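You operate a simulated robot arm through the tools that you are given. There is no shell and no other tool. Be economical: measure what you need, move in short steps, check, and stop when the job is done.

Carry out the task below with a simulated two-armed robot. There is one attempt and no reset: what you move stays moved.

Task
Open the left kiln bench drawer, take the longest amber ribbed bead and put it in the inside of the left kiln bench drawer, then shut the drawer. Put the beige slab on the top of the long bench. Take the green glass block and leave it on top of the blue paperweight. Open the orange drawer, fetch the square green jar and set it in the inside of the orange drawer, then shut the drawer. Put the teal drop on top of the purple glass block. Take the yellow topped rod and put it on the bead bench top. Fetch the green topped rod and stand it on the bench left of the rod rest. Press the stop button three times. Take the green tipped rod and put it on top of the brown taped carton. Open the lower cupboard door, put the second shortest blue ribbed bead on the third tier from the bottom of the wire shelf away on the second shelf from the bottom of the tall cupboard, then shut the door. Pull the third drawer from the top of the tool chest open. Any order will do. Set down upright: longest amber ribbed bead, green glass block, square green jar, green topped rod, second shortest blue ribbed bead.

The check looks at the end state, three seconds after you hand in, the way a careful person would. Anything else that was tipped, shoved, dropped, spilled or broken makes it a failure.

Robot
Two 7-joint arms with two-finger grippers on one trunk, on a base that drives. Base frame: it is fixed to the floor where the robot stands at the start and does not move with it; the origin is under the middle of the robot, x ahead of it, y to its left, z up. Readings come in m, rad, newtons and seconds.
The left shoulder is at the start at [0.06, 0.179, 1.168], the right one opposite. With the tool pointing down near the work surface each hand reaches from about 0.2 to 0.66 m from the robot's upright axis, wherever it stands, measured 20 degrees to its own side. Places, roughly: bead bench top [0.3, 2.5, 0.8]; beige slab (13x14x5 cm) [1.8, -0.6, 0.9]; bench left of the rod rest (17x17 cm) [0.66, -0.06, 0.84]; blue paperweight (5x5x5 cm) [1.8, -3.1, 0.9]; brown taped carton (20x26x15 cm) [-0.6, 0.9, 1.2]; green glass block (4x4x6 cm) [2.1, -3.4, 0.9]; green tipped rod (20x3x3 cm) [0.6, 0.1, 0.9]; green topped rod (4x4x41 cm) [-0.8, -1.1, 1.3]; inside of the left kiln bench drawer [0.5, 0.2, 0.7]; inside of the orange drawer [1.8, -3.4, 0.7]; left kiln bench drawer [0.4, 0.2, 0.7]; longest amber ribbed bead (4x4x5 cm) [1.9, -0.9, 0.9]; lower cupboard door [3.1, -2.3, 0.5]; orange drawer [1.9, -3.4, 0.7]; purple glass block (6x5x4 cm) [2.2, -3.5, 0.9]; second shelf of the tall cupboard [3.3, -2.4, 0.5]; second shortest blue ribbed bead (4x4x5 cm) [-0.3, 1, 1.1]; square green jar (6x6x8 cm) [2, -3.4, 0.9]; stop button [1.3, -0.3, 0.9]; teal drop (3x3x8 cm) [2.1, -3.6, 0.9]; third drawer of the tool chest [-1.1, 1.3, 0.6]; top of the long bench [3, 0.7, 0.8]; yellow topped rod (3x3x33 cm) [-0.7, -1.1, 1.3]. Payload 1.96 kg a hand.
Tool frame (each hand has its own): the origin (TCP) lies between the finger pads and is the grasp point; the fingertips stand 0.02 m ahead of it; z points along the fingers, y is the line along which they close. Largest opening 0.072 m; the body of the gripper starts 0.038 m behind the TCP.
Orientation is told as [roll, pitch, yaw] about the base's x, y, z axes, in that order, counted from this pose: with the fingers straight down and closing along the base's y, the tool's x points along the base's -x, its y along +y and its z along -z.

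Tools
- The arms move only by the tool arm_command. It takes "left_moves", "right_moves" or both (then of equal length, played together; a hand with none holds still); each is one flat list of numbers, 7 for each row, row after row: the finger opening in m, from 0 to 0.072, then the shift along the tool's x, y, z in units of 25 mm (1.0 is 25 mm), then the turn, a rotation vector about the tool's x, y, z in units of 4 degrees (1.0 is 4 degrees). In form: [jaw, dx, dy, dz, rx, ry, rz, jaw, dx, dy, dz, rx, ry, rz, ...]. A call has 1 to 20 rows; each row shifts and turns the commanded pose from where the row before left it, along the tool's axes as they then stand. A call with a number of a shift or a turn outside -1 to 1 is refused whole. Rows are played at 5 a second. More than 0.05 m and 0.15 rad between two rows, or a gripper value outside its range, and nothing of the call is played. A pose out of reach is approached as far as the arm can. The call stops where the force on the tool passes 40 N (or 10 N more than at its start, if that is more) or the arm is blocked; 0.2 s more then pass. Each finger travels about 0.153 m/s and halts on what it meets, pressing with about 25 N; the grip force reading is that of the motor and also rises with nothing between the fingers. The clock runs only during rows and for 0.2 s after the last one: add rows that do not move to give the fingers time. The reply holds the time, the measured pose of the TCP, the force on the tool along the base axes, the opening and the grip force, in the units named above and with some noise, with the torque about the TCP (base axes, N m) and any sound that the robot's microphone picked up, and new pictures: "show" is both (left out), scene, wrist or none (wrist: the cameras of the hands that moved).
- Cameras (640 x 400 px; columns grow to the right, rows downward): "scene" is now at [0.0013, -0.0099, 1.7021]; the picture's right is [-0.07, -1.00, 0.00], its down [-0.89, 0.06, -0.45] and it looks along [0.45, -0.03, -0.89] (base axes); focal length 264 px, centre (320, 200). "left" rides on the left gripper at [0.071, -0.019, -0.082] in its tool frame; the picture's right is [0.26, 0.97, 0.00], its down [-0.67, 0.18, -0.72] and it looks along [-0.69, 0.19, 0.70] (tool axes); focal length 280 px, centre (320, 200). "right" rides on the right gripper at [0.071, 0.019, -0.082] in its tool frame; the picture's right is [-0.26, 0.97, 0.00], its down [-0.67, -0.18, -0.72] and it looks along [-0.69, -0.19, 0.70] (tool axes); focal length 280 px, centre (320, 200). There is no depth. A picture from a camera that has moved, and an enlarged one, comes with that camera's place and axes in the base frame and with its lens. The place of the scene camera against the robot may be out by one fixed shift of up to 0.012 m in any direction.
- slide_trunk(by): slides the trunk up (or, below 0, down) by that many m; the arms and the scene camera ride with it, the base frame stays. It gives what a move gives, with no picture.
- steer(legs): drives the robot by 1 to 6 legs, each [ahead, left, turn to the left] in m, m and rad, along the robot's own axes; the way and the turn of a leg run together, so that a leg with both is an arc; at most 1.5 m and 3.142 rad a leg. The arms and the cameras ride along, it lands a little off, and it stops where it bumps. It gives what a move gives, and a new picture of the scene camera.
- aim_head(pan, tilt): turns the head with the scene camera to pan (to the left, within 1.501 rad either way) and tilt (down, from -0.506 to 1.204), counted from straight ahead of the robot. It gives what a move gives, and a new picture of the scene camera.
- inspect(camera, box): a new picture of the part [left, top, right, bottom] of that camera's present view, enlarged. The clock stands still meanwhile.
- sign_off(): hands the job in; it is judged then, once.

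Go step by step. Nothing tells you exact positions but the pictures and the camera data: compare them with the known pose of the tool, close in by small moves and look again before you grip or let go. The budget is 588 turns and 360 pictures, counting those below and the enlarged ones. Unless the task says otherwise, let go and move clear before handing in, and close with one line.

The tools are called after "Call:" as name(argument=value, ...) on one line, values as JSON. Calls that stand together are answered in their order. arm_command: Moves the arms, as the interface text tells. Its arguments: {"type":"object","properties":{"left_moves":{"type":"array","items":{"type":"number"}},"right_moves":{"type":"array","items":{"type":"number"}},"show":{"type":"string","enum":["both","scene","wrist","none"]}},"required":[]} The other tools are called the same way: slide_trunk (by) slides the trunk up or down; steer (legs) drives the base; aim_head (pan, tilt) turns the head that bears the scene camera; inspect (camera, box) takes an enlarged picture of a part of a camera's view; sign_off () hands the job in.

At the start:

```text
clock: 0.0
left_ee_pos: [0.3884, 0.1011, 1.1658]
left_tool_rot: [0.0, -0.001, 0.0]
left_wrist_force: [-0.2, 0.4, 1.0]
left_moment: [0.01, 0.02, -0.04]
left_opening: 0.072
left_gripper_force: 0.1
right_ee_pos: [0.3544, -0.1898, 1.1892]
right_tool_rot: [-0.001, 0.0, 0.0]
right_wrist_force: [-0.8, 0.2, 0.0]
right_moment: [0.01, -0.02, 0.03]
right_opening: 0.0721
right_gripper_force: 0.0
trunk travel left (down, up): [-0.813, 0.177]
robot x, y, heading: [0.0044, 0.0005, -0.001]
head pan, tilt: [-0.066, 1.101]
```

scene: 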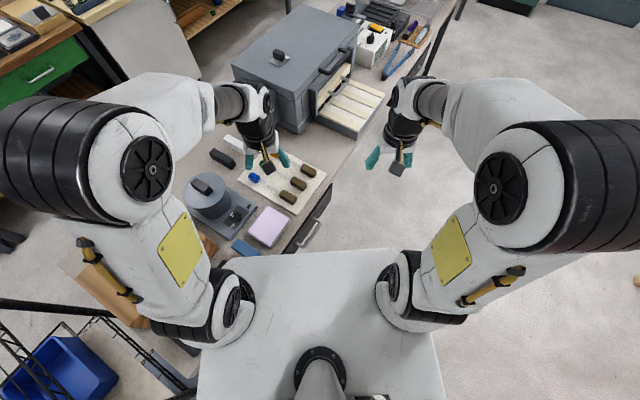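
right: 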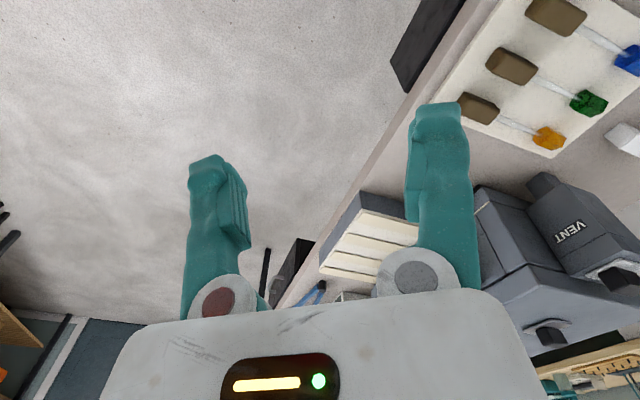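
left: 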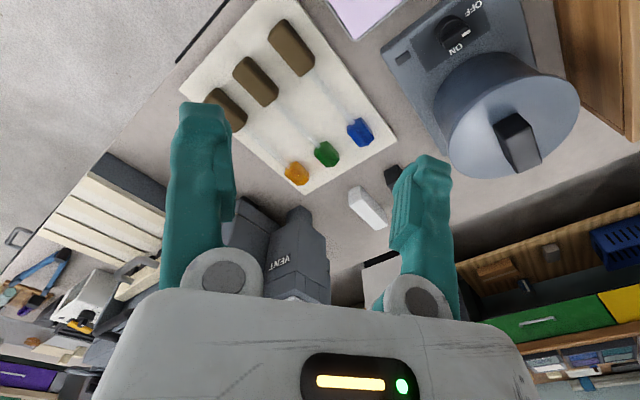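

I see the kiln bench ahead, with the rod rest and its tipped rods and a drawer handle near me. I'll look around with the head first.

Call:
aim_head(pan=0, tilt=0.6)

Call:
aim_head(pan=1.3, tilt=0.5)

Call:
aim_head(pan=-1.3, tilt=0.5)

```text
clock: 0.9
left_ee_pos: [0.3901, 0.1006, 1.1649]
left_tool_rot: [0.0, 0.001, -0.002]
left_wrist_force: [0.0, 0.2, 0.1]
left_moment: [0.02, -0.01, -0.02]
left_opening: 0.0721
left_gripper_force: 0.1
right_ee_pos: [0.3532, -0.1897, 1.1884]
right_tool_rot: [0.001, -0.001, -0.001]
right_wrist_force: [-0.8, -0.1, -0.5]
right_moment: [-0.01, 0.0, 0.03]
right_opening: 0.0721
right_gripper_force: 0.0
trunk travel left (down, up): [-0.813, 0.177]
robot x, y, heading: [0.0011, -0.0001, 0.004]
head pan, tilt: [0.0, 0.6]
camera scene: at [0.0266, -0.0057, 1.7408], right [0.0, -1.0, 0.0], down [-0.57, 0.0, -0.82], along [0.82, 0.0, -0.57], focal length 264 px, centre (320, 200)
```

scene: 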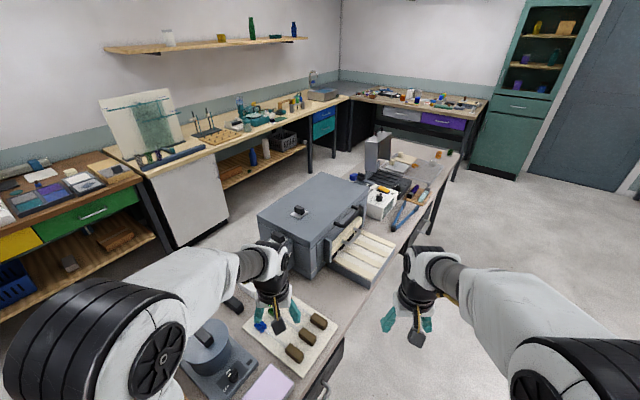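

```text
clock: 2.4
left_ee_pos: [0.3882, 0.1002, 1.1652]
left_tool_rot: [0.0, -0.002, -0.001]
left_wrist_force: [-0.1, 0.2, 0.1]
left_moment: [0.01, -0.01, -0.02]
left_opening: 0.0719
left_gripper_force: 0.1
right_ee_pos: [0.3533, -0.1897, 1.188]
right_tool_rot: [0.002, -0.001, -0.002]
right_wrist_force: [0.7, 0.5, 0.5]
right_moment: [0.0, 0.03, -0.01]
right_opening: 0.0721
right_gripper_force: 0.1
trunk travel left (down, up): [-0.813, 0.177]
robot x, y, heading: [-0.001, 0.0015, 0.004]
head pan, tilt: [1.3, 0.499]
camera scene: at [-0.0373, 0.0819, 1.7499], right [0.96, -0.27, 0.0], down [-0.13, -0.46, -0.88], along [0.24, 0.85, -0.48], focal length 264 px, centre (320, 200)
```

scene: 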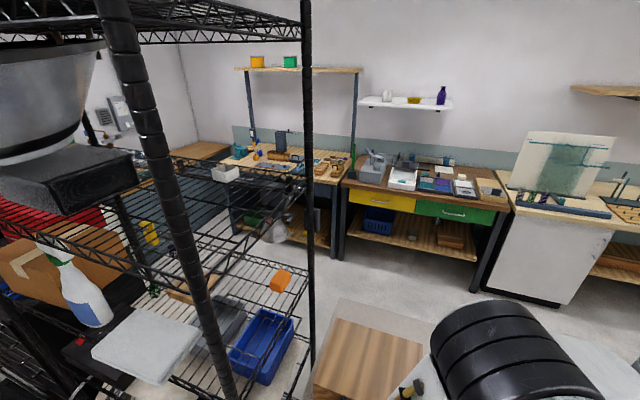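

```text
clock: 4.7
left_ee_pos: [0.3891, 0.1012, 1.1654]
left_tool_rot: [0.0, -0.001, -0.002]
left_wrist_force: [-0.7, -0.4, -0.5]
left_moment: [0.03, 0.01, -0.02]
left_opening: 0.072
left_gripper_force: 0.2
right_ee_pos: [0.354, -0.1895, 1.189]
right_tool_rot: [0.0, 0.0, -0.001]
right_wrist_force: [-0.7, -0.6, 0.5]
right_moment: [0.0, -0.02, 0.0]
right_opening: 0.072
right_gripper_force: 0.0
trunk travel left (down, up): [-0.813, 0.177]
robot x, y, heading: [0.0006, -0.0026, 0.0]
head pan, tilt: [-1.3, 0.499]
camera scene: at [-0.0373, -0.0934, 1.7499], right [-0.96, -0.27, 0.0], down [-0.13, 0.46, -0.88], along [0.23, -0.85, -0.48], focal length 264 px, centre (320, 200)
```

scene: 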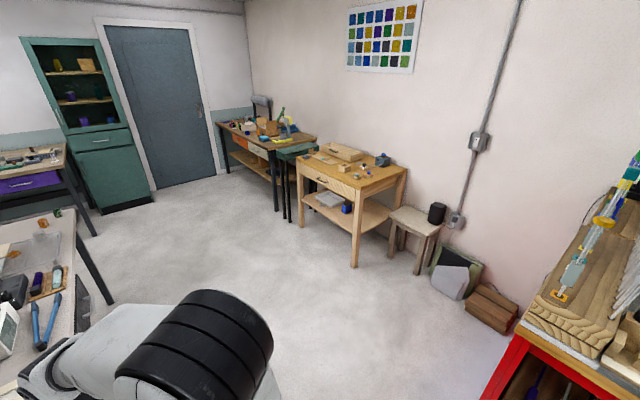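

The room layout is clear now. I'll study the kiln bench up close.

Call:
aim_head(pan=0.1, tilt=1.1)

Call:
inspect(camera="scene", box=[160, 100, 400, 250])

```text
clock: 6.3
left_ee_pos: [0.3881, 0.1004, 1.1653]
left_tool_rot: [0.0, 0.001, 0.0]
left_wrist_force: [0.9, 1.0, 0.6]
left_moment: [-0.01, 0.01, 0.0]
left_opening: 0.0721
left_gripper_force: 0.0
right_ee_pos: [0.3529, -0.1896, 1.1879]
right_tool_rot: [0.001, 0.0, 0.0]
right_wrist_force: [-0.1, -0.3, 0.6]
right_moment: [-0.01, -0.01, 0.03]
right_opening: 0.0722
right_gripper_force: 0.0
trunk travel left (down, up): [-0.813, 0.177]
robot x, y, heading: [-0.002, -0.0015, -0.002]
head pan, tilt: [0.099, 1.1]
camera scene: at [0.0012, 0.0005, 1.7022], right [0.1, -1.0, 0.0], down [-0.89, -0.09, -0.45], along [0.45, 0.04, -0.89], focal length 264 px, centre (320, 200)
```

scene: 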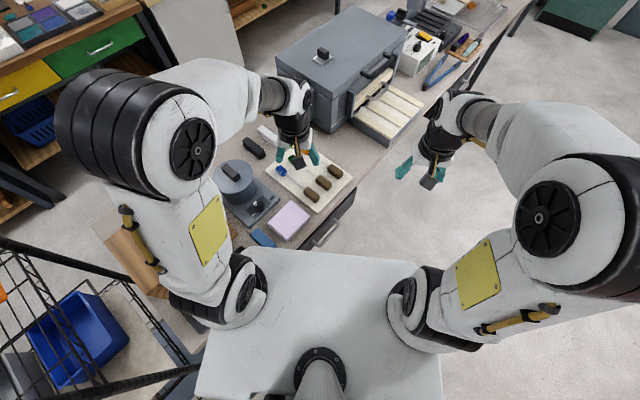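

```text
2.67 times, centred on (280, 175) of scene
camera zoom: at [0.0012, 0.0005, 1.7022], right [0.1, -1.0, 0.0], down [-0.89, -0.09, -0.45], along [0.45, 0.04, -0.89], focal length 705 px, centre (427, 267)
```

zoom: 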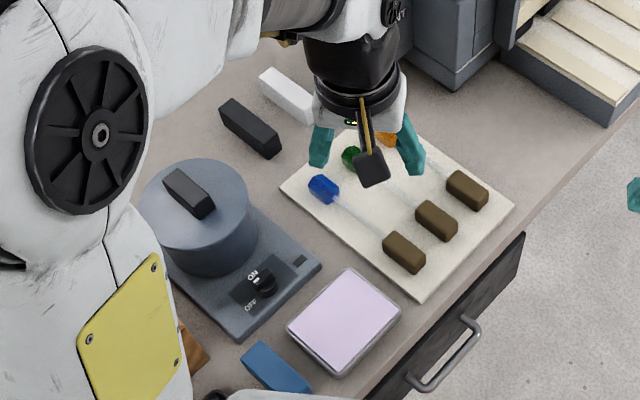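

The bench runs at about -34° from my x axis, with the drawer facing me. I'll back away and turn to face the bench squarely.

Call:
steer(legs=[[0, -0.6, 0], [0, 0, 0.97]])

Call:
aim_head(pan=0, tilt=0.9)

```text
clock: 12.1
left_ee_pos: [0.1395, -0.2263, 1.1649]
left_tool_rot: [0.001, -0.001, 0.959]
left_wrist_force: [-0.2, -1.2, 0.9]
left_moment: [0.0, 0.02, 0.02]
left_opening: 0.072
left_gripper_force: 0.2
right_ee_pos: [0.3579, -0.4202, 1.1887]
right_tool_rot: [-0.001, 0.0, 0.96]
right_wrist_force: [-0.7, -1.0, 0.0]
right_moment: [0.01, 0.04, 0.02]
right_opening: 0.072
right_gripper_force: 0.1
trunk travel left (down, up): [-0.813, 0.177]
robot x, y, heading: [-0.0055, -0.6047, 0.963]
head pan, tilt: [0.099, 1.1]
camera scene: at [-0.0066, -0.6011, 1.7022], right [0.87, -0.49, 0.0], down [-0.44, -0.78, -0.45], along [0.22, 0.4, -0.89], focal length 264 px, centre (320, 200)
```

scene: 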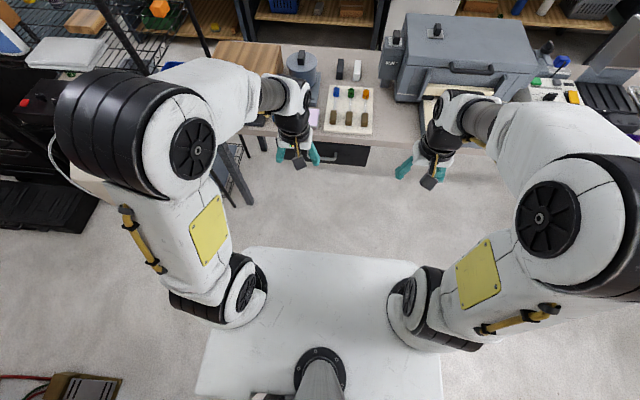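

```text
clock: 12.8
left_ee_pos: [0.14, -0.2257, 1.1646]
left_tool_rot: [-0.001, 0.001, 0.958]
left_wrist_force: [0.2, 0.0, -0.6]
left_moment: [-0.01, 0.0, -0.05]
left_opening: 0.0718
left_gripper_force: 0.1
right_ee_pos: [0.3576, -0.4225, 1.188]
right_tool_rot: [0.0, 0.0, 0.957]
right_wrist_force: [-0.3, -0.1, 0.4]
right_moment: [-0.04, -0.02, 0.05]
right_opening: 0.0722
right_gripper_force: 0.1
trunk travel left (down, up): [-0.813, 0.177]
robot x, y, heading: [-0.0013, -0.6001, 0.959]
head pan, tilt: [0.0, 0.901]
camera scene: at [0.0056, -0.5942, 1.716], right [0.82, -0.57, 0.0], down [-0.45, -0.64, -0.62], along [0.36, 0.51, -0.78], focal length 264 px, centre (320, 200)
```

scene: 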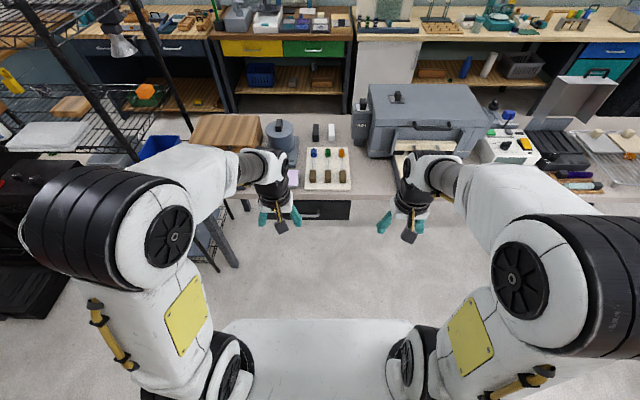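

I'm squared to the bench. I'll zoom in on the drawer and the rods.

Call:
inspect(camera="scene", box=[190, 100, 430, 250])

Call:
inspect(camera="scene", box=[420, 70, 640, 210])

```text
2.67 times, centred on (310, 175) of scene
camera zoom: at [0.0056, -0.5942, 1.716], right [0.82, -0.57, 0.0], down [-0.45, -0.64, -0.62], along [0.36, 0.51, -0.78], focal length 705 px, centre (347, 267)
```

zoom: 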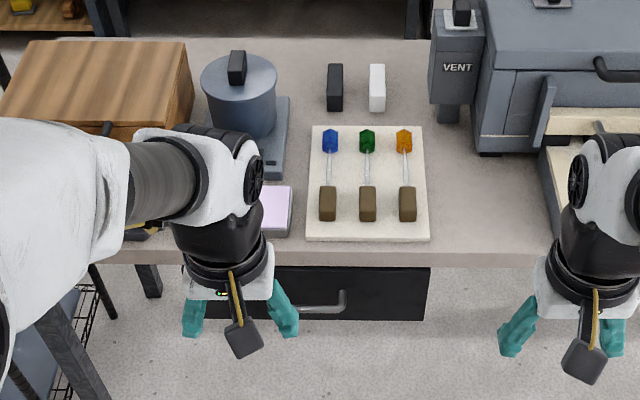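

```text
2.86 times, centred on (530, 140) of scene
camera zoom: at [0.0056, -0.5942, 1.716], right [0.82, -0.57, 0.0], down [-0.45, -0.64, -0.62], along [0.36, 0.51, -0.78], focal length 756 px, centre (-280, 371)
```

zoom: 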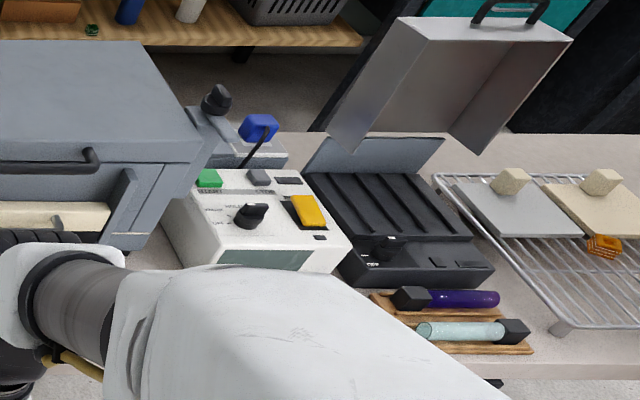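

Next I'll drive closer so my left hand can reach the green tipped rod on the rod board.

Call:
steer(legs=[[0, -0.22, 0], [0.27, 0, 0]])

```text
clock: 16.1
left_ee_pos: [0.4767, -0.1299, 1.1649]
left_tool_rot: [0.0, 0.0, 0.954]
left_wrist_force: [0.6, 0.3, -0.3]
left_moment: [-0.01, 0.03, -0.02]
left_opening: 0.072
left_gripper_force: 0.0
right_ee_pos: [0.6948, -0.3268, 1.1886]
right_tool_rot: [0.0, 0.001, 0.955]
right_wrist_force: [0.4, 0.1, 0.1]
right_moment: [-0.01, -0.03, -0.02]
right_opening: 0.072
right_gripper_force: 0.0
trunk travel left (down, up): [-0.813, 0.177]
robot x, y, heading: [0.3349, -0.5057, 0.952]
head pan, tilt: [0.0, 0.901]
camera scene: at [0.3421, -0.4985, 1.7161], right [0.82, -0.58, 0.0], down [-0.45, -0.64, -0.62], along [0.36, 0.51, -0.78], focal length 264 px, centre (320, 200)
```

scene: 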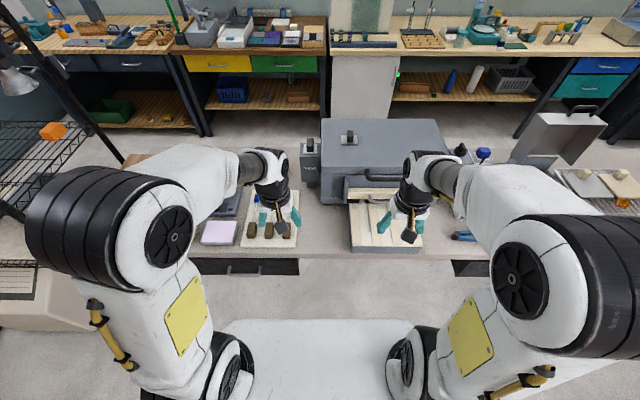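

The rod handle is about 0.54 m ahead and 0.21 m left of the robot. I'll move my left hand above it.

Call:
arm_command(left_moves=[0.055, -0.75, 0.525, 0.8, 0, 0, 0, 0.055, -0.75, 0.525, 0.8, 0, 0, 0, 0.055, -0.75, 0.525, 0.8, 0, 0, 0, 0.055, -0.75, 0.525, 0.8, 0, 0, 0, 0.055, -0.75, 0.525, 0.8, 0, 0, 0, 0.055, -0.75, 0.525, 0.8, 0, 0, 0, 0.055, -0.75, 0.525, 0.8, 0, 0, 0, 0.055, -0.75, 0.525, 0.8, 0, 0, 0], show="both")

```text
clock: 17.9
left_ee_pos: [0.4806, 0.0556, 1.0041]
left_tool_rot: [0.0, 0.002, 0.955]
left_wrist_force: [-0.3, 0.1, 0.4]
left_moment: [0.0, -0.02, 0.0]
left_opening: 0.055
left_gripper_force: 0.0
right_ee_pos: [0.6956, -0.3242, 1.1896]
right_tool_rot: [0.002, 0.002, 0.956]
right_wrist_force: [-0.1, 0.5, 0.4]
right_moment: [0.01, 0.04, 0.01]
right_opening: 0.0721
right_gripper_force: 0.1
trunk travel left (down, up): [-0.813, 0.177]
robot x, y, heading: [0.3361, -0.5037, 0.957]
head pan, tilt: [0.0, 0.901]
camera scene: at [0.3433, -0.4957, 1.7161], right [0.82, -0.58, 0.0], down [-0.45, -0.64, -0.62], along [0.36, 0.51, -0.78], focal length 264 px, centre (320, 200)
camera left: at [0.4559, -0.0137, 1.0849], right [-0.94, 0.34, 0.0], down [0.24, 0.66, 0.71], along [0.25, 0.67, -0.7], focal length 280 px, centre (320, 200)
```

scene: 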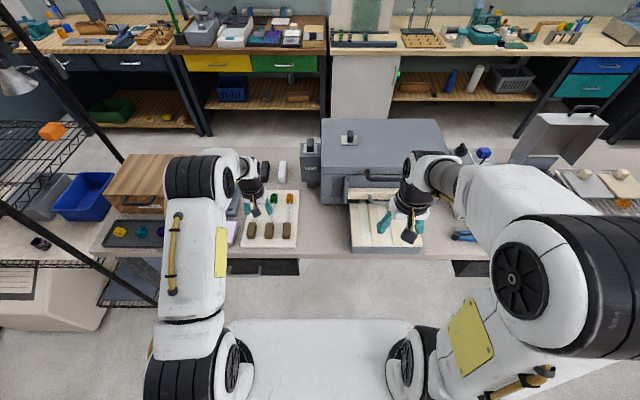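
left: 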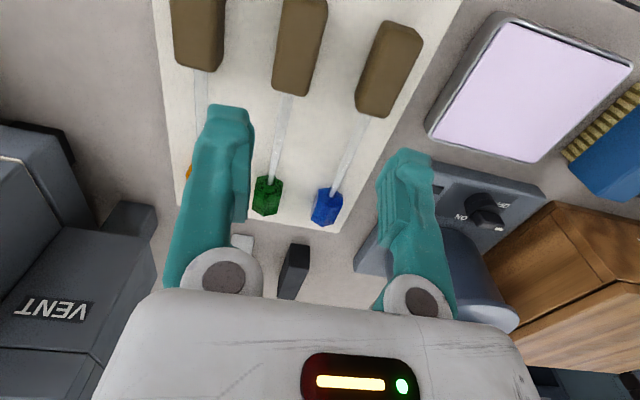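

The green rod's handle is about 1.5 cm to the right of the fingers in the tool frame. I'll correct sideways, then descend partway and look.

Call:
arm_command(left_moves=[0.055, 0, -0.6, 0.9, 0, 0, 0, 0.055, 0, 0, 0.9, 0, 0, 0, 0.055, 0, 0, 0.9, 0, 0, 0, 0.055, 0, 0, 0.9, 0, 0, 0], show="wrist")

```text
clock: 18.9
left_ee_pos: [0.494, 0.0454, 0.9136]
left_tool_rot: [0.0, 0.001, 0.955]
left_wrist_force: [0.0, 0.3, -0.2]
left_moment: [0.01, 0.01, 0.02]
left_opening: 0.0549
left_gripper_force: 0.1
right_ee_pos: [0.6955, -0.3263, 1.1892]
right_tool_rot: [0.001, -0.001, 0.956]
right_wrist_force: [-0.5, -0.3, -0.3]
right_moment: [-0.01, -0.03, 0.01]
right_opening: 0.0723
right_gripper_force: 0.0
trunk travel left (down, up): [-0.813, 0.177]
robot x, y, heading: [0.3368, -0.5022, 0.958]
head pan, tilt: [0.0, 0.901]
camera left: at [0.4678, -0.0228, 0.9947], right [-0.94, 0.34, 0.0], down [0.24, 0.66, 0.71], along [0.25, 0.67, -0.7], focal length 280 px, centre (320, 200)
```

left: 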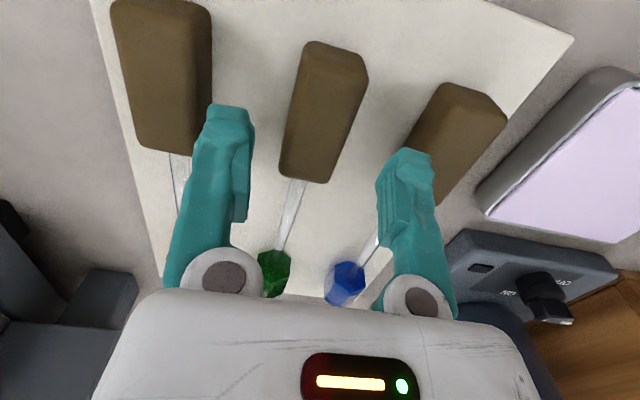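

The rod handle is centred between the fingers. I'll descend, close on it and lift a little.

Call:
arm_command(left_moves=[0.055, 0.2, 0, 0.9, 0, 0, 0, 0.055, 0.2, 0, 0.9, 0, 0, 0, 0.01, 0, 0, 0, 0, 0, 0, 0.01, 0, 0, 0, 0, 0, 0, 0.01, 0, 0, 0, 0, 0, 0], show="wrist")

```text
clock: 19.4
left_ee_pos: [0.4872, 0.0381, 0.8814]
left_tool_rot: [0.0, 0.001, 0.956]
left_wrist_force: [-4.6, -9.2, 15.3]
left_moment: [-0.09, 0.25, 0.01]
left_opening: 0.0547
left_gripper_force: 0.0
right_ee_pos: [0.6943, -0.3269, 1.1898]
right_tool_rot: [0.0, 0.001, 0.956]
right_wrist_force: [-0.5, -0.3, 0.7]
right_moment: [0.0, 0.04, -0.01]
right_opening: 0.0718
right_gripper_force: 0.1
trunk travel left (down, up): [-0.813, 0.177]
robot x, y, heading: [0.3366, -0.504, 0.956]
head pan, tilt: [0.0, 0.901]
stopped in row 2 (left hand): the force on the tool passed its limit at 115 N (the readings are from after the stop); the commanded pose is now the measured one
camera left: at [0.4628, -0.0308, 0.9617], right [-0.94, 0.34, 0.0], down [0.24, 0.66, 0.71], along [0.25, 0.67, -0.7], focal length 280 px, centre (320, 200)
```

left: 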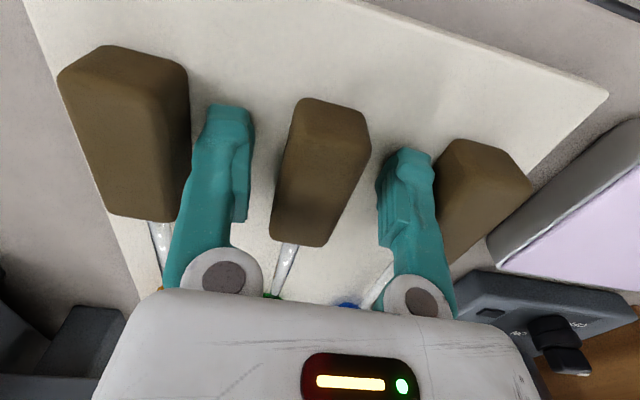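

The fingertips touched the board, so its surface is at about z=0.861. I'll raise 4 mm and then grip.

Call:
arm_command(left_moves=[0.055, 0, 0, -0.16, 0, 0, 0, 0.01, 0, 0, 0, 0, 0, 0, 0.01, 0, 0, 0, 0, 0, 0, 0.01, 0, 0, 0, 0, 0, 0, 0.01, 0, 0, -0.4, 0, 0, 0, 0.01, 0, 0, -0.8, 0, 0, 0, 0.01, 0, 0, -0.8, 0, 0, 0], show="wrist")

```text
clock: 21.1
left_ee_pos: [0.4876, 0.0394, 0.9351]
left_tool_rot: [0.0, 0.0, 0.954]
left_wrist_force: [0.3, 0.2, -2.0]
left_moment: [-0.05, 0.09, -0.01]
left_opening: 0.0269
left_gripper_force: 24.6
right_ee_pos: [0.6957, -0.3264, 1.1898]
right_tool_rot: [0.002, 0.0, 0.954]
right_wrist_force: [0.0, 0.0, 0.3]
right_moment: [-0.02, -0.01, 0.0]
right_opening: 0.0721
right_gripper_force: 0.2
trunk travel left (down, up): [-0.813, 0.177]
robot x, y, heading: [0.3385, -0.5015, 0.95]
head pan, tilt: [0.0, 0.901]
camera left: at [0.4635, -0.0296, 1.015], right [-0.94, 0.34, 0.0], down [0.24, 0.66, 0.72], along [0.25, 0.67, -0.7], focal length 280 px, centre (320, 200)
```

left: 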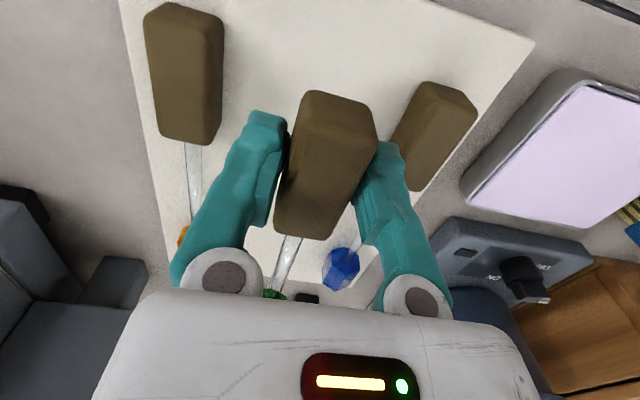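

I have the rod. I'll lift and retract the hand, back away from the bench and look at the wire shelf.

Call:
arm_command(left_moves=[0.01, 0, 0, -1, 0, 0, 0, 0.01, 0, 0, -1, 0, 0, 0, 0.01, 0, 0, -1, 0, 0, 0, 0.01, 0, 0, -1, 0, 0, 0, 0.01, 0.7, 0, -1, 0, 0, 0, 0.01, 0.7, 0, -1, 0, 0, 0, 0.01, 0.7, 0, -1, 0, 0, 0, 0.01, 0.7, 0, -1, 0, 0, 0, 0.01, 0.7, 0, -1, 0, 0, 0, 0.01, 0.7, 0, -0.9, 0, 0, 0], show="none")

Call:
steer(legs=[[-0.35, 0, 0], [0, 0.3, 0.5]])

Call:
aim_head(pan=0.3, tilt=0.6)

```text
clock: 23.2
left_ee_pos: [0.4275, -0.0485, 1.1826]
left_tool_rot: [0.001, 0.001, 0.955]
left_wrist_force: [0.1, -0.3, -0.6]
left_moment: [-0.02, 0.03, -0.02]
left_opening: 0.0269
left_gripper_force: 25.2
right_ee_pos: [0.6943, -0.3246, 1.1887]
right_tool_rot: [0.002, 0.0, 0.955]
right_wrist_force: [0.7, -1.1, 0.2]
right_moment: [0.0, 0.01, -0.01]
right_opening: 0.0722
right_gripper_force: 0.0
trunk travel left (down, up): [-0.813, 0.177]
robot x, y, heading: [0.3334, -0.5038, 0.953]
head pan, tilt: [0.0, 0.901]
```

```text
clock: 27.1
left_ee_pos: [-0.2791, -0.2355, 1.181]
left_tool_rot: [0.001, 0.001, 1.455]
left_wrist_force: [0.5, 0.3, -1.3]
left_moment: [-0.09, 0.05, -0.01]
left_opening: 0.027
left_gripper_force: 25.0
right_ee_pos: [0.0875, -0.3528, 1.1891]
right_tool_rot: [-0.001, 0.0, 1.453]
right_wrist_force: [-0.2, 0.5, 0.9]
right_moment: [0.0, 0.02, 0.0]
right_opening: 0.072
right_gripper_force: 0.1
trunk travel left (down, up): [-0.813, 0.177]
robot x, y, heading: [-0.1464, -0.6814, 1.452]
head pan, tilt: [0.0, 0.901]
camera scene: at [-0.14, -0.6716, 1.716], right [0.99, -0.12, 0.0], down [-0.09, -0.78, -0.62], along [0.07, 0.62, -0.78], focal length 264 px, centre (320, 200)
```

scene: 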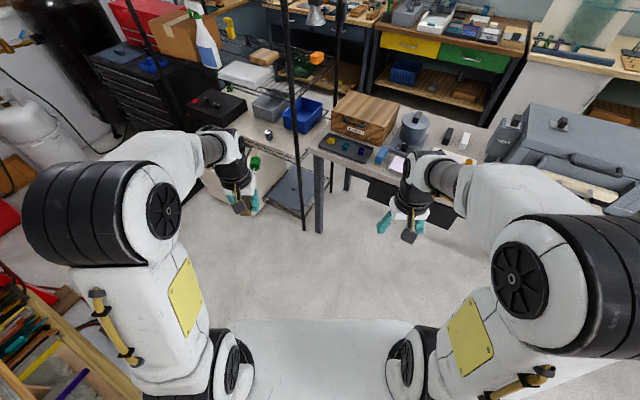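

```text
clock: 27.9
left_ee_pos: [-0.2808, -0.237, 1.1805]
left_tool_rot: [-0.001, 0.0, 1.453]
left_wrist_force: [-0.6, -0.1, -1.3]
left_moment: [-0.07, 0.02, 0.01]
left_opening: 0.0267
left_gripper_force: 25.0
right_ee_pos: [0.0875, -0.3527, 1.1886]
right_tool_rot: [-0.002, -0.001, 1.453]
right_wrist_force: [0.4, 0.2, -0.2]
right_moment: [0.02, 0.01, 0.01]
right_opening: 0.0722
right_gripper_force: 0.0
trunk travel left (down, up): [-0.813, 0.177]
robot x, y, heading: [-0.1408, -0.6792, 1.453]
head pan, tilt: [0.3, 0.6]
camera scene: at [-0.1673, -0.6596, 1.7407], right [0.98, 0.18, 0.0], down [0.1, -0.56, -0.82], along [-0.15, 0.81, -0.57], focal length 264 px, centre (320, 200)
```

scene: 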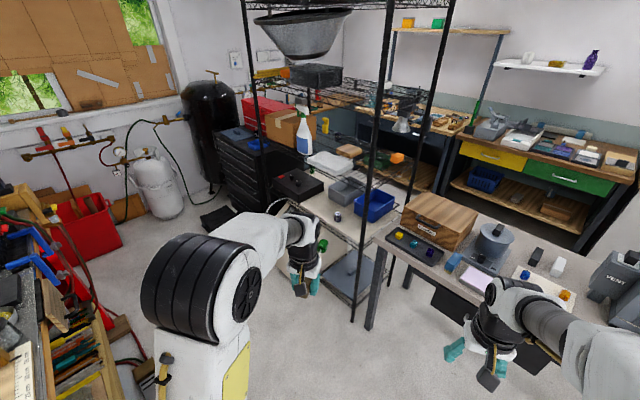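

I can see the wire shelf, the tool chest with its drawers, and the carton. I'll zoom in on them.

Call:
inspect(camera="scene", box=[200, 40, 460, 200])

Call:
inspect(camera="scene", box=[180, 150, 420, 300])

```text
2.46 times, centred on (330, 120) of scene
camera zoom: at [-0.1673, -0.6596, 1.7407], right [0.98, 0.18, 0.0], down [0.1, -0.56, -0.82], along [-0.15, 0.81, -0.57], focal length 651 px, centre (295, 397)
```

zoom: 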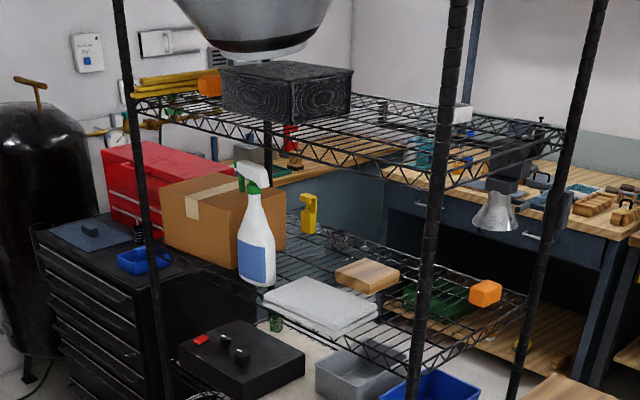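

```text
2.67 times, centred on (300, 225) of scene
camera zoom: at [-0.1673, -0.6596, 1.7407], right [0.98, 0.18, 0.0], down [0.1, -0.56, -0.82], along [-0.15, 0.81, -0.57], focal length 705 px, centre (373, 133)
```

zoom: 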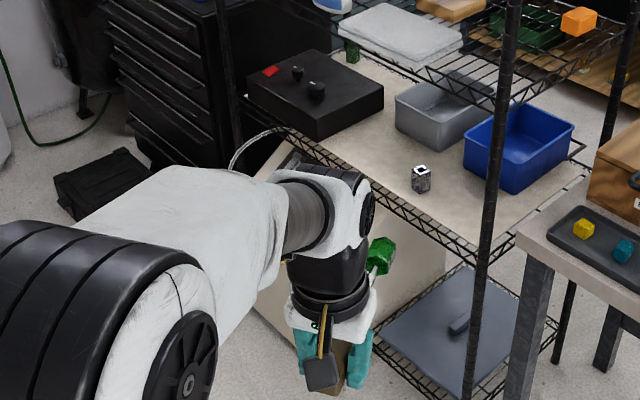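

The shelf stands parallel to the bench, with the carton on tier 3 near the front left. I'll drive to face the shelf and look again.

Call:
steer(legs=[[0, 0, -0.483], [0, 1.2, 0], [0.2, 0, 0]])

Call:
aim_head(pan=0, tilt=0.5)

```text
clock: 33.7
left_ee_pos: [-0.8085, 0.2452, 1.1805]
left_tool_rot: [-0.001, 0.002, 1.168]
left_wrist_force: [-0.3, -0.2, -0.6]
left_moment: [-0.1, 0.03, 0.01]
left_opening: 0.0268
left_gripper_force: 25.1
right_ee_pos: [-0.4876, 0.03, 1.1898]
right_tool_rot: [0.001, -0.001, 1.171]
right_wrist_force: [-0.4, -0.6, -0.4]
right_moment: [0.0, 0.0, 0.02]
right_opening: 0.0719
right_gripper_force: 0.2
trunk travel left (down, up): [-0.813, 0.177]
robot x, y, heading: [-0.8042, -0.2206, 1.171]
head pan, tilt: [0.3, 0.6]
stopped in leg 2: the robot was blocked; the commanded pose is now the measured one
camera scene: at [-0.8169, -0.1943, 1.7408], right [0.99, -0.1, 0.0], down [-0.06, -0.56, -0.82], along [0.08, 0.82, -0.57], focal length 264 px, centre (320, 200)
```

scene: 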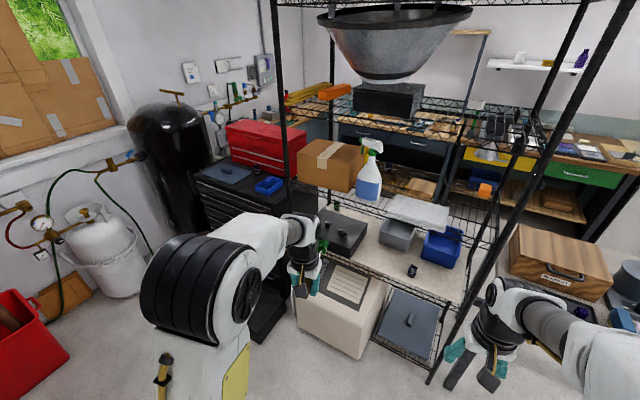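

```text
clock: 34.5
left_ee_pos: [-0.8113, 0.2446, 1.1811]
left_tool_rot: [-0.001, 0.001, 1.168]
left_wrist_force: [-0.6, -0.1, -0.6]
left_moment: [-0.1, 0.03, 0.01]
left_opening: 0.0269
left_gripper_force: 24.7
right_ee_pos: [-0.4919, 0.0298, 1.1908]
right_tool_rot: [-0.002, 0.001, 1.171]
right_wrist_force: [-0.3, 0.0, -0.5]
right_moment: [-0.02, 0.02, -0.02]
right_opening: 0.072
right_gripper_force: 0.2
trunk travel left (down, up): [-0.813, 0.177]
robot x, y, heading: [-0.8006, -0.22, 1.172]
head pan, tilt: [0.0, 0.499]
camera scene: at [-0.7942, -0.1985, 1.7499], right [0.92, -0.39, 0.0], down [-0.19, -0.44, -0.88], along [0.34, 0.81, -0.48], focal length 264 px, centre (320, 200)
```

scene: 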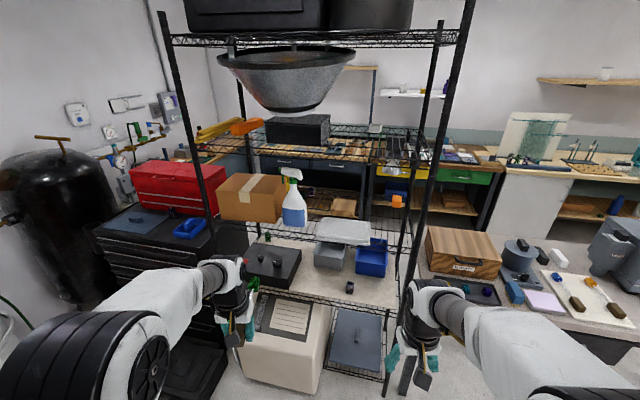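

The base bumped something. I'll look at the floor to the left.

Call:
aim_head(pan=1.3, tilt=0.95)

Call:
aim_head(pan=-1.3, tilt=0.95)

```text
clock: 36.0
left_ee_pos: [-0.8113, 0.245, 1.1809]
left_tool_rot: [-0.001, 0.001, 1.168]
left_wrist_force: [-0.4, 0.3, -1.2]
left_moment: [-0.09, 0.02, 0.03]
left_opening: 0.0268
left_gripper_force: 25.0
right_ee_pos: [-0.4907, 0.03, 1.189]
right_tool_rot: [-0.001, -0.001, 1.171]
right_wrist_force: [-0.2, -0.2, 0.4]
right_moment: [-0.02, 0.02, 0.0]
right_opening: 0.072
right_gripper_force: 0.1
trunk travel left (down, up): [-0.813, 0.177]
robot x, y, heading: [-0.804, -0.2201, 1.174]
head pan, tilt: [1.3, 0.949]
camera scene: at [-0.885, -0.2369, 1.7125], right [0.62, 0.78, 0.0], down [0.64, -0.51, -0.58], along [-0.46, 0.36, -0.81], focal length 264 px, centre (320, 200)
```

scene: 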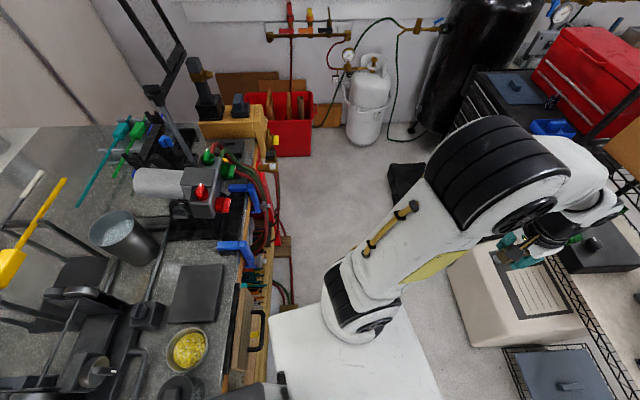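

```text
clock: 38.3
left_ee_pos: [-0.8107, 0.2442, 1.1821]
left_tool_rot: [-0.001, 0.0, 1.168]
left_wrist_force: [0.0, 0.8, -1.9]
left_moment: [-0.08, 0.02, 0.04]
left_opening: 0.0268
left_gripper_force: 25.6
right_ee_pos: [-0.4902, 0.0311, 1.1878]
right_tool_rot: [-0.001, 0.0, 1.169]
right_wrist_force: [-0.4, -0.7, 0.2]
right_moment: [0.01, 0.01, 0.0]
right_opening: 0.0721
right_gripper_force: 0.1
trunk travel left (down, up): [-0.813, 0.177]
robot x, y, heading: [-0.8002, -0.2237, 1.17]
head pan, tilt: [-1.3, 0.949]
camera scene: at [-0.7559, -0.2915, 1.7124], right [-0.13, -0.99, 0.0], down [-0.81, 0.1, -0.58], along [0.58, -0.07, -0.81], focal length 264 px, centre (320, 200)
```

scene: 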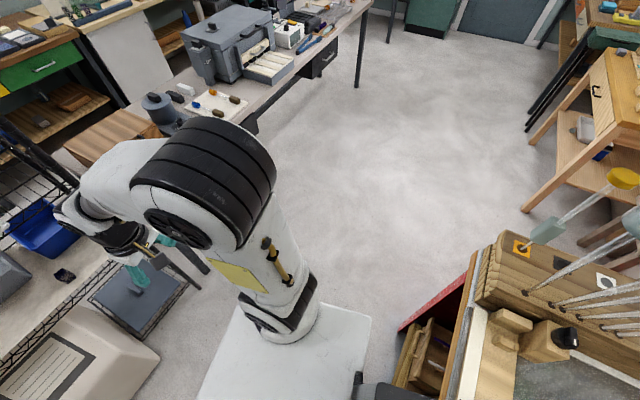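

The corridor is about 1.2 m wide, with another bench behind me. I'll move forward toward the shelf first, straighten up, then slide left.

Call:
steer(legs=[[0.25, 0, 0], [0, 0, -0.2], [0, 0.38, 0], [0.1, 0, 0]])

Call:
aim_head(pan=0.05, tilt=0.5)

```text
clock: 43.6
left_ee_pos: [-0.8767, 0.7565, 1.1816]
left_tool_rot: [-0.003, -0.001, 0.968]
left_wrist_force: [-0.6, -0.6, -0.4]
left_moment: [-0.06, 0.09, 0.01]
left_opening: 0.0271
left_gripper_force: 25.4
right_ee_pos: [-0.6032, 0.482, 1.1899]
right_tool_rot: [-0.002, -0.001, 0.972]
right_wrist_force: [0.1, 0.8, -0.5]
right_moment: [-0.02, 0.0, 0.0]
right_opening: 0.0722
right_gripper_force: 0.0
trunk travel left (down, up): [-0.813, 0.177]
robot x, y, heading: [-0.9576, 0.2991, 0.972]
head pan, tilt: [-1.3, 0.949]
camera scene: at [-0.9266, 0.2199, 1.7125], right [-0.32, -0.95, 0.0], down [-0.77, 0.26, -0.58], along [0.55, -0.19, -0.81], focal length 264 px, centre (320, 200)
```

scene: 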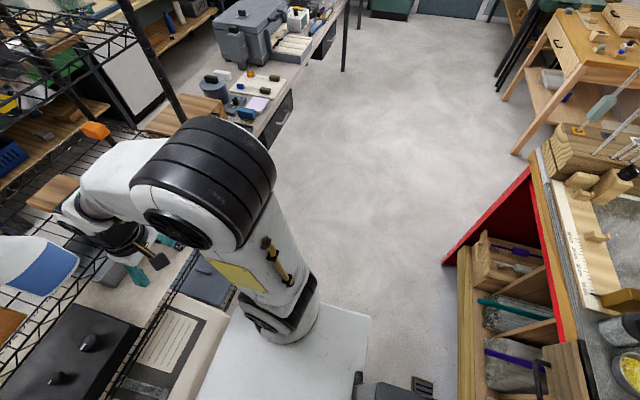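

```text
clock: 45.1
left_ee_pos: [-0.8748, 0.7571, 1.1813]
left_tool_rot: [0.001, 0.0, 0.969]
left_wrist_force: [0.5, 0.3, -1.2]
left_moment: [-0.08, 0.06, -0.02]
left_opening: 0.0271
left_gripper_force: 24.6
right_ee_pos: [-0.6039, 0.4832, 1.189]
right_tool_rot: [-0.001, 0.0, 0.97]
right_wrist_force: [0.3, -0.5, -0.6]
right_moment: [0.0, 0.0, 0.0]
right_opening: 0.072
right_gripper_force: 0.0
trunk travel left (down, up): [-0.813, 0.177]
robot x, y, heading: [-0.9616, 0.3005, 0.972]
head pan, tilt: [0.051, 0.499]
camera scene: at [-0.9475, 0.3206, 1.7499], right [0.85, -0.52, 0.0], down [-0.25, -0.41, -0.88], along [0.46, 0.75, -0.48], focal length 264 px, centre (320, 200)
```

scene: 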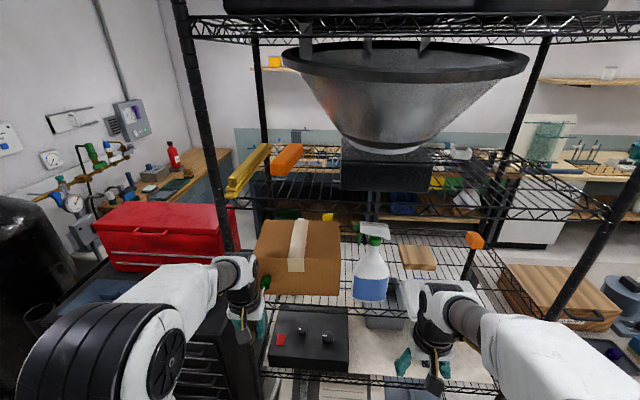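

I'm facing the shelf with the carton ahead. I'll zoom in to measure it.

Call:
inspect(camera="scene", box=[210, 120, 450, 270])

Call:
inspect(camera="scene", box=[190, 190, 430, 340])

```text
2.67 times, centred on (330, 195) of scene
camera zoom: at [-0.9475, 0.3206, 1.7499], right [0.85, -0.52, 0.0], down [-0.25, -0.41, -0.88], along [0.46, 0.75, -0.48], focal length 705 px, centre (293, 213)
```

zoom: 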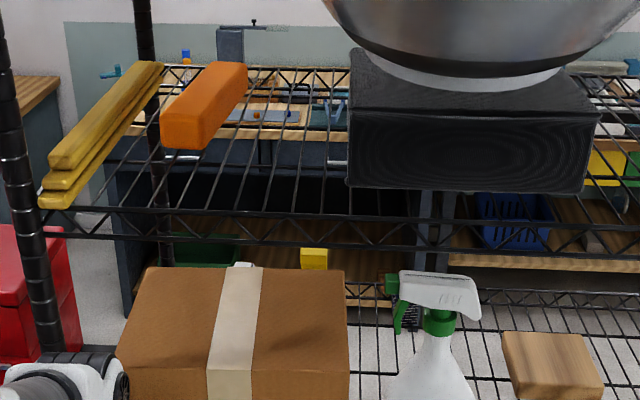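

```text
2.67 times, centred on (310, 265) of scene
camera zoom: at [-0.9475, 0.3206, 1.7499], right [0.85, -0.52, 0.0], down [-0.25, -0.41, -0.88], along [0.46, 0.75, -0.48], focal length 705 px, centre (347, 27)
```

zoom: 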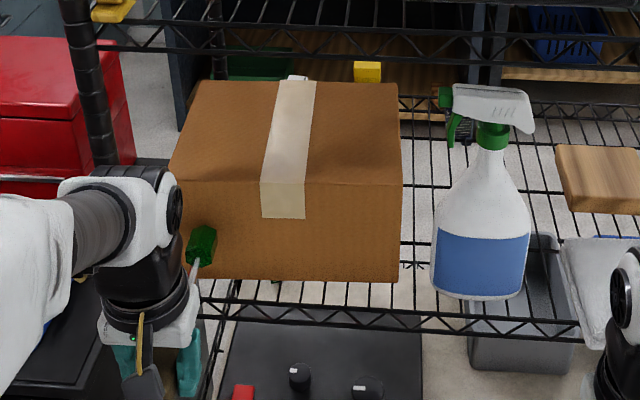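

The carton top is at z≈1.236, and tier 4 sits about 18 cm above it. I'll raise and pull back the hand, then turn the rod sideways with its tip to the right.

Call:
arm_command(left_moves=[0.01, 0.7, 0, -1, 0, 0, 0, 0.01, 0.7, 0, -1, 0, 0, 0, 0.01, 0.7, 0, -1, 0, 0, 0, 0.01, 0.7, 0, -1, 0, 0, 0, 0.01, 0, 0, -1, 0, 0, 0, 0.01, 0, 0, 0, 0, 0, 1, 0.01, 0, 0, 0, 0, 0, 1, 0.01, 0, 0, 0, 0, 0, 1, 0.01, 0, 0, 0, 0, 0, 1, 0.01, 0, 0, 0, 0, 0, 1, 0.01, 0, 0, 0, 0, 0, 1, 0.01, 0, 0, 0, 0, 0, 1, 0.01, 0, 0, 0, 0, 0, 1, 0.01, 0, 0, 0, 0, 0, 1, 0.01, 0, 0, 0, 0, 0, 1, 0.01, 0, 0, 0, 0, 0, 1, 0.01, 0, 0, 0, 0, 0, 1, 0.01, 0, 0, 0, 0, 0, 1, 0.01, 0, 0, 0, 0, 0, 1, 0.01, 0, 0, 0, 0, 0, 1], show="none")

Call:
arm_command(left_moves=[0.01, 0, 0, 0, 0, 0, 1, 0.01, 0, 0, 0, 0, 0, 1, 0.01, 0, 0, 0, 0, 0, 1, 0.01, 0, 0, 0, 0, 0, 1, 0.01, 0, 0, 0, 0, 0, 1, 0.01, 0, 0, 0, 0, 0, 1, 0.01, 0, 0, 0, 0, 0, 0.8, 0.01, 0, 0, 0, -1, 0, 0, 0.01, 0, 0, 0, -1, 0, 0, 0.01, 0, 0, 0, -1, 0, 0, 0.01, 0, 0, 0, -1, 0, 0, 0.01, 0, 0, 0, -1, 0, 0, 0.01, 0, 0, 0, -1, 0, 0, 0.01, 0, 0, 0, -1, 0, 0, 0.01, 0, 0, 0, -1, 0, 0, 0.01, 0, 0, 0, -1, 0, 0, 0.01, 0, 0, 0, -1, 0, 0, 0.01, 0, 0, 0, -1, 0, 0], show="scene")

```text
clock: 49.3
left_ee_pos: [-0.9193, 0.6911, 1.2013]
left_tool_rot: [0.0, -0.002, -0.08]
left_wrist_force: [-1.3, 0.0, -0.7]
left_moment: [0.01, 0.11, 0.01]
left_opening: 0.0267
left_gripper_force: 24.6
left hand out of reach, approached as far as the arm can: row 1, 2, 3, 4, 5
right_ee_pos: [-0.6036, 0.4824, 1.1889]
right_tool_rot: [0.001, 0.001, 0.972]
right_wrist_force: [0.1, -0.4, 0.0]
right_moment: [-0.04, 0.0, -0.02]
right_opening: 0.0721
right_gripper_force: 0.1
trunk travel left (down, up): [-0.813, 0.177]
robot x, y, heading: [-0.961, 0.3001, 0.969]
head pan, tilt: [0.051, 0.499]
```

```text
clock: 53.1
left_ee_pos: [-0.8873, 0.7466, 1.2183]
left_tool_rot: [0.768, 0.001, -0.553]
left_wrist_force: [-0.6, 0.2, -0.5]
left_moment: [0.04, 0.09, 0.0]
left_opening: 0.0269
left_gripper_force: 24.6
left hand out of reach, approached as far as the arm can: row 13, 14, 15, 16, 17, 18
right_ee_pos: [-0.6018, 0.4819, 1.1894]
right_tool_rot: [0.0, 0.001, 0.971]
right_wrist_force: [1.3, -0.3, 0.3]
right_moment: [0.03, -0.02, 0.04]
right_opening: 0.0719
right_gripper_force: 0.0
trunk travel left (down, up): [-0.813, 0.177]
robot x, y, heading: [-0.9601, 0.2984, 0.974]
head pan, tilt: [0.051, 0.499]
camera scene: at [-0.9471, 0.321, 1.7499], right [0.85, -0.52, 0.0], down [-0.25, -0.41, -0.88], along [0.46, 0.75, -0.48], focal length 264 px, centre (320, 200)
```

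scene: 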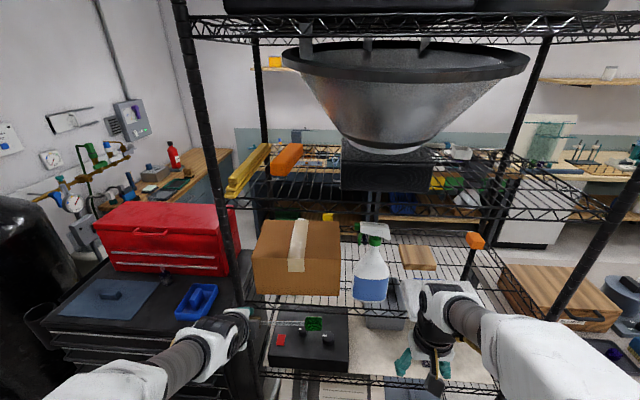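

The hand needs more height, so I'll raise the trunk and then check the measured hand pose.

Call:
slide_trunk(by=0.16)

Call:
arm_command(left_moves=[0.01, 0, 0, 0, 0, 0, 0], show="scene")

```text
clock: 54.9
left_ee_pos: [-0.8863, 0.7453, 1.3796]
left_tool_rot: [0.765, 0.0, -0.555]
left_wrist_force: [0.2, 0.1, -1.5]
left_moment: [0.09, 0.11, 0.0]
left_opening: 0.027
left_gripper_force: 24.5
right_ee_pos: [-0.6021, 0.4824, 1.3487]
right_tool_rot: [-0.001, 0.002, 0.972]
right_wrist_force: [-0.8, -0.2, 0.3]
right_moment: [0.0, 0.01, 0.0]
right_opening: 0.0721
right_gripper_force: 0.1
trunk travel left (down, up): [-0.973, 0.017]
robot x, y, heading: [-0.96, 0.3047, 0.97]
head pan, tilt: [0.051, 0.499]
```

```text
clock: 55.3
left_ee_pos: [-0.8864, 0.7462, 1.3773]
left_tool_rot: [0.767, -0.001, -0.552]
left_wrist_force: [0.8, 0.3, -1.0]
left_moment: [0.03, 0.11, 0.01]
left_opening: 0.0271
left_gripper_force: 24.8
right_ee_pos: [-0.6027, 0.4829, 1.3502]
right_tool_rot: [0.0, -0.001, 0.973]
right_wrist_force: [0.4, -0.3, 0.2]
right_moment: [0.01, 0.01, 0.01]
right_opening: 0.0718
right_gripper_force: 0.1
trunk travel left (down, up): [-0.973, 0.017]
robot x, y, heading: [-0.9598, 0.2996, 0.974]
head pan, tilt: [0.051, 0.499]
camera scene: at [-0.9475, 0.3208, 1.9099], right [0.85, -0.52, 0.0], down [-0.25, -0.41, -0.88], along [0.46, 0.75, -0.48], focal length 264 px, centre (320, 200)
```

scene: 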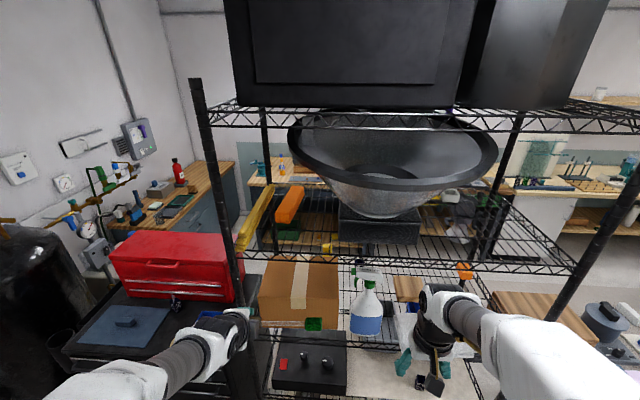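

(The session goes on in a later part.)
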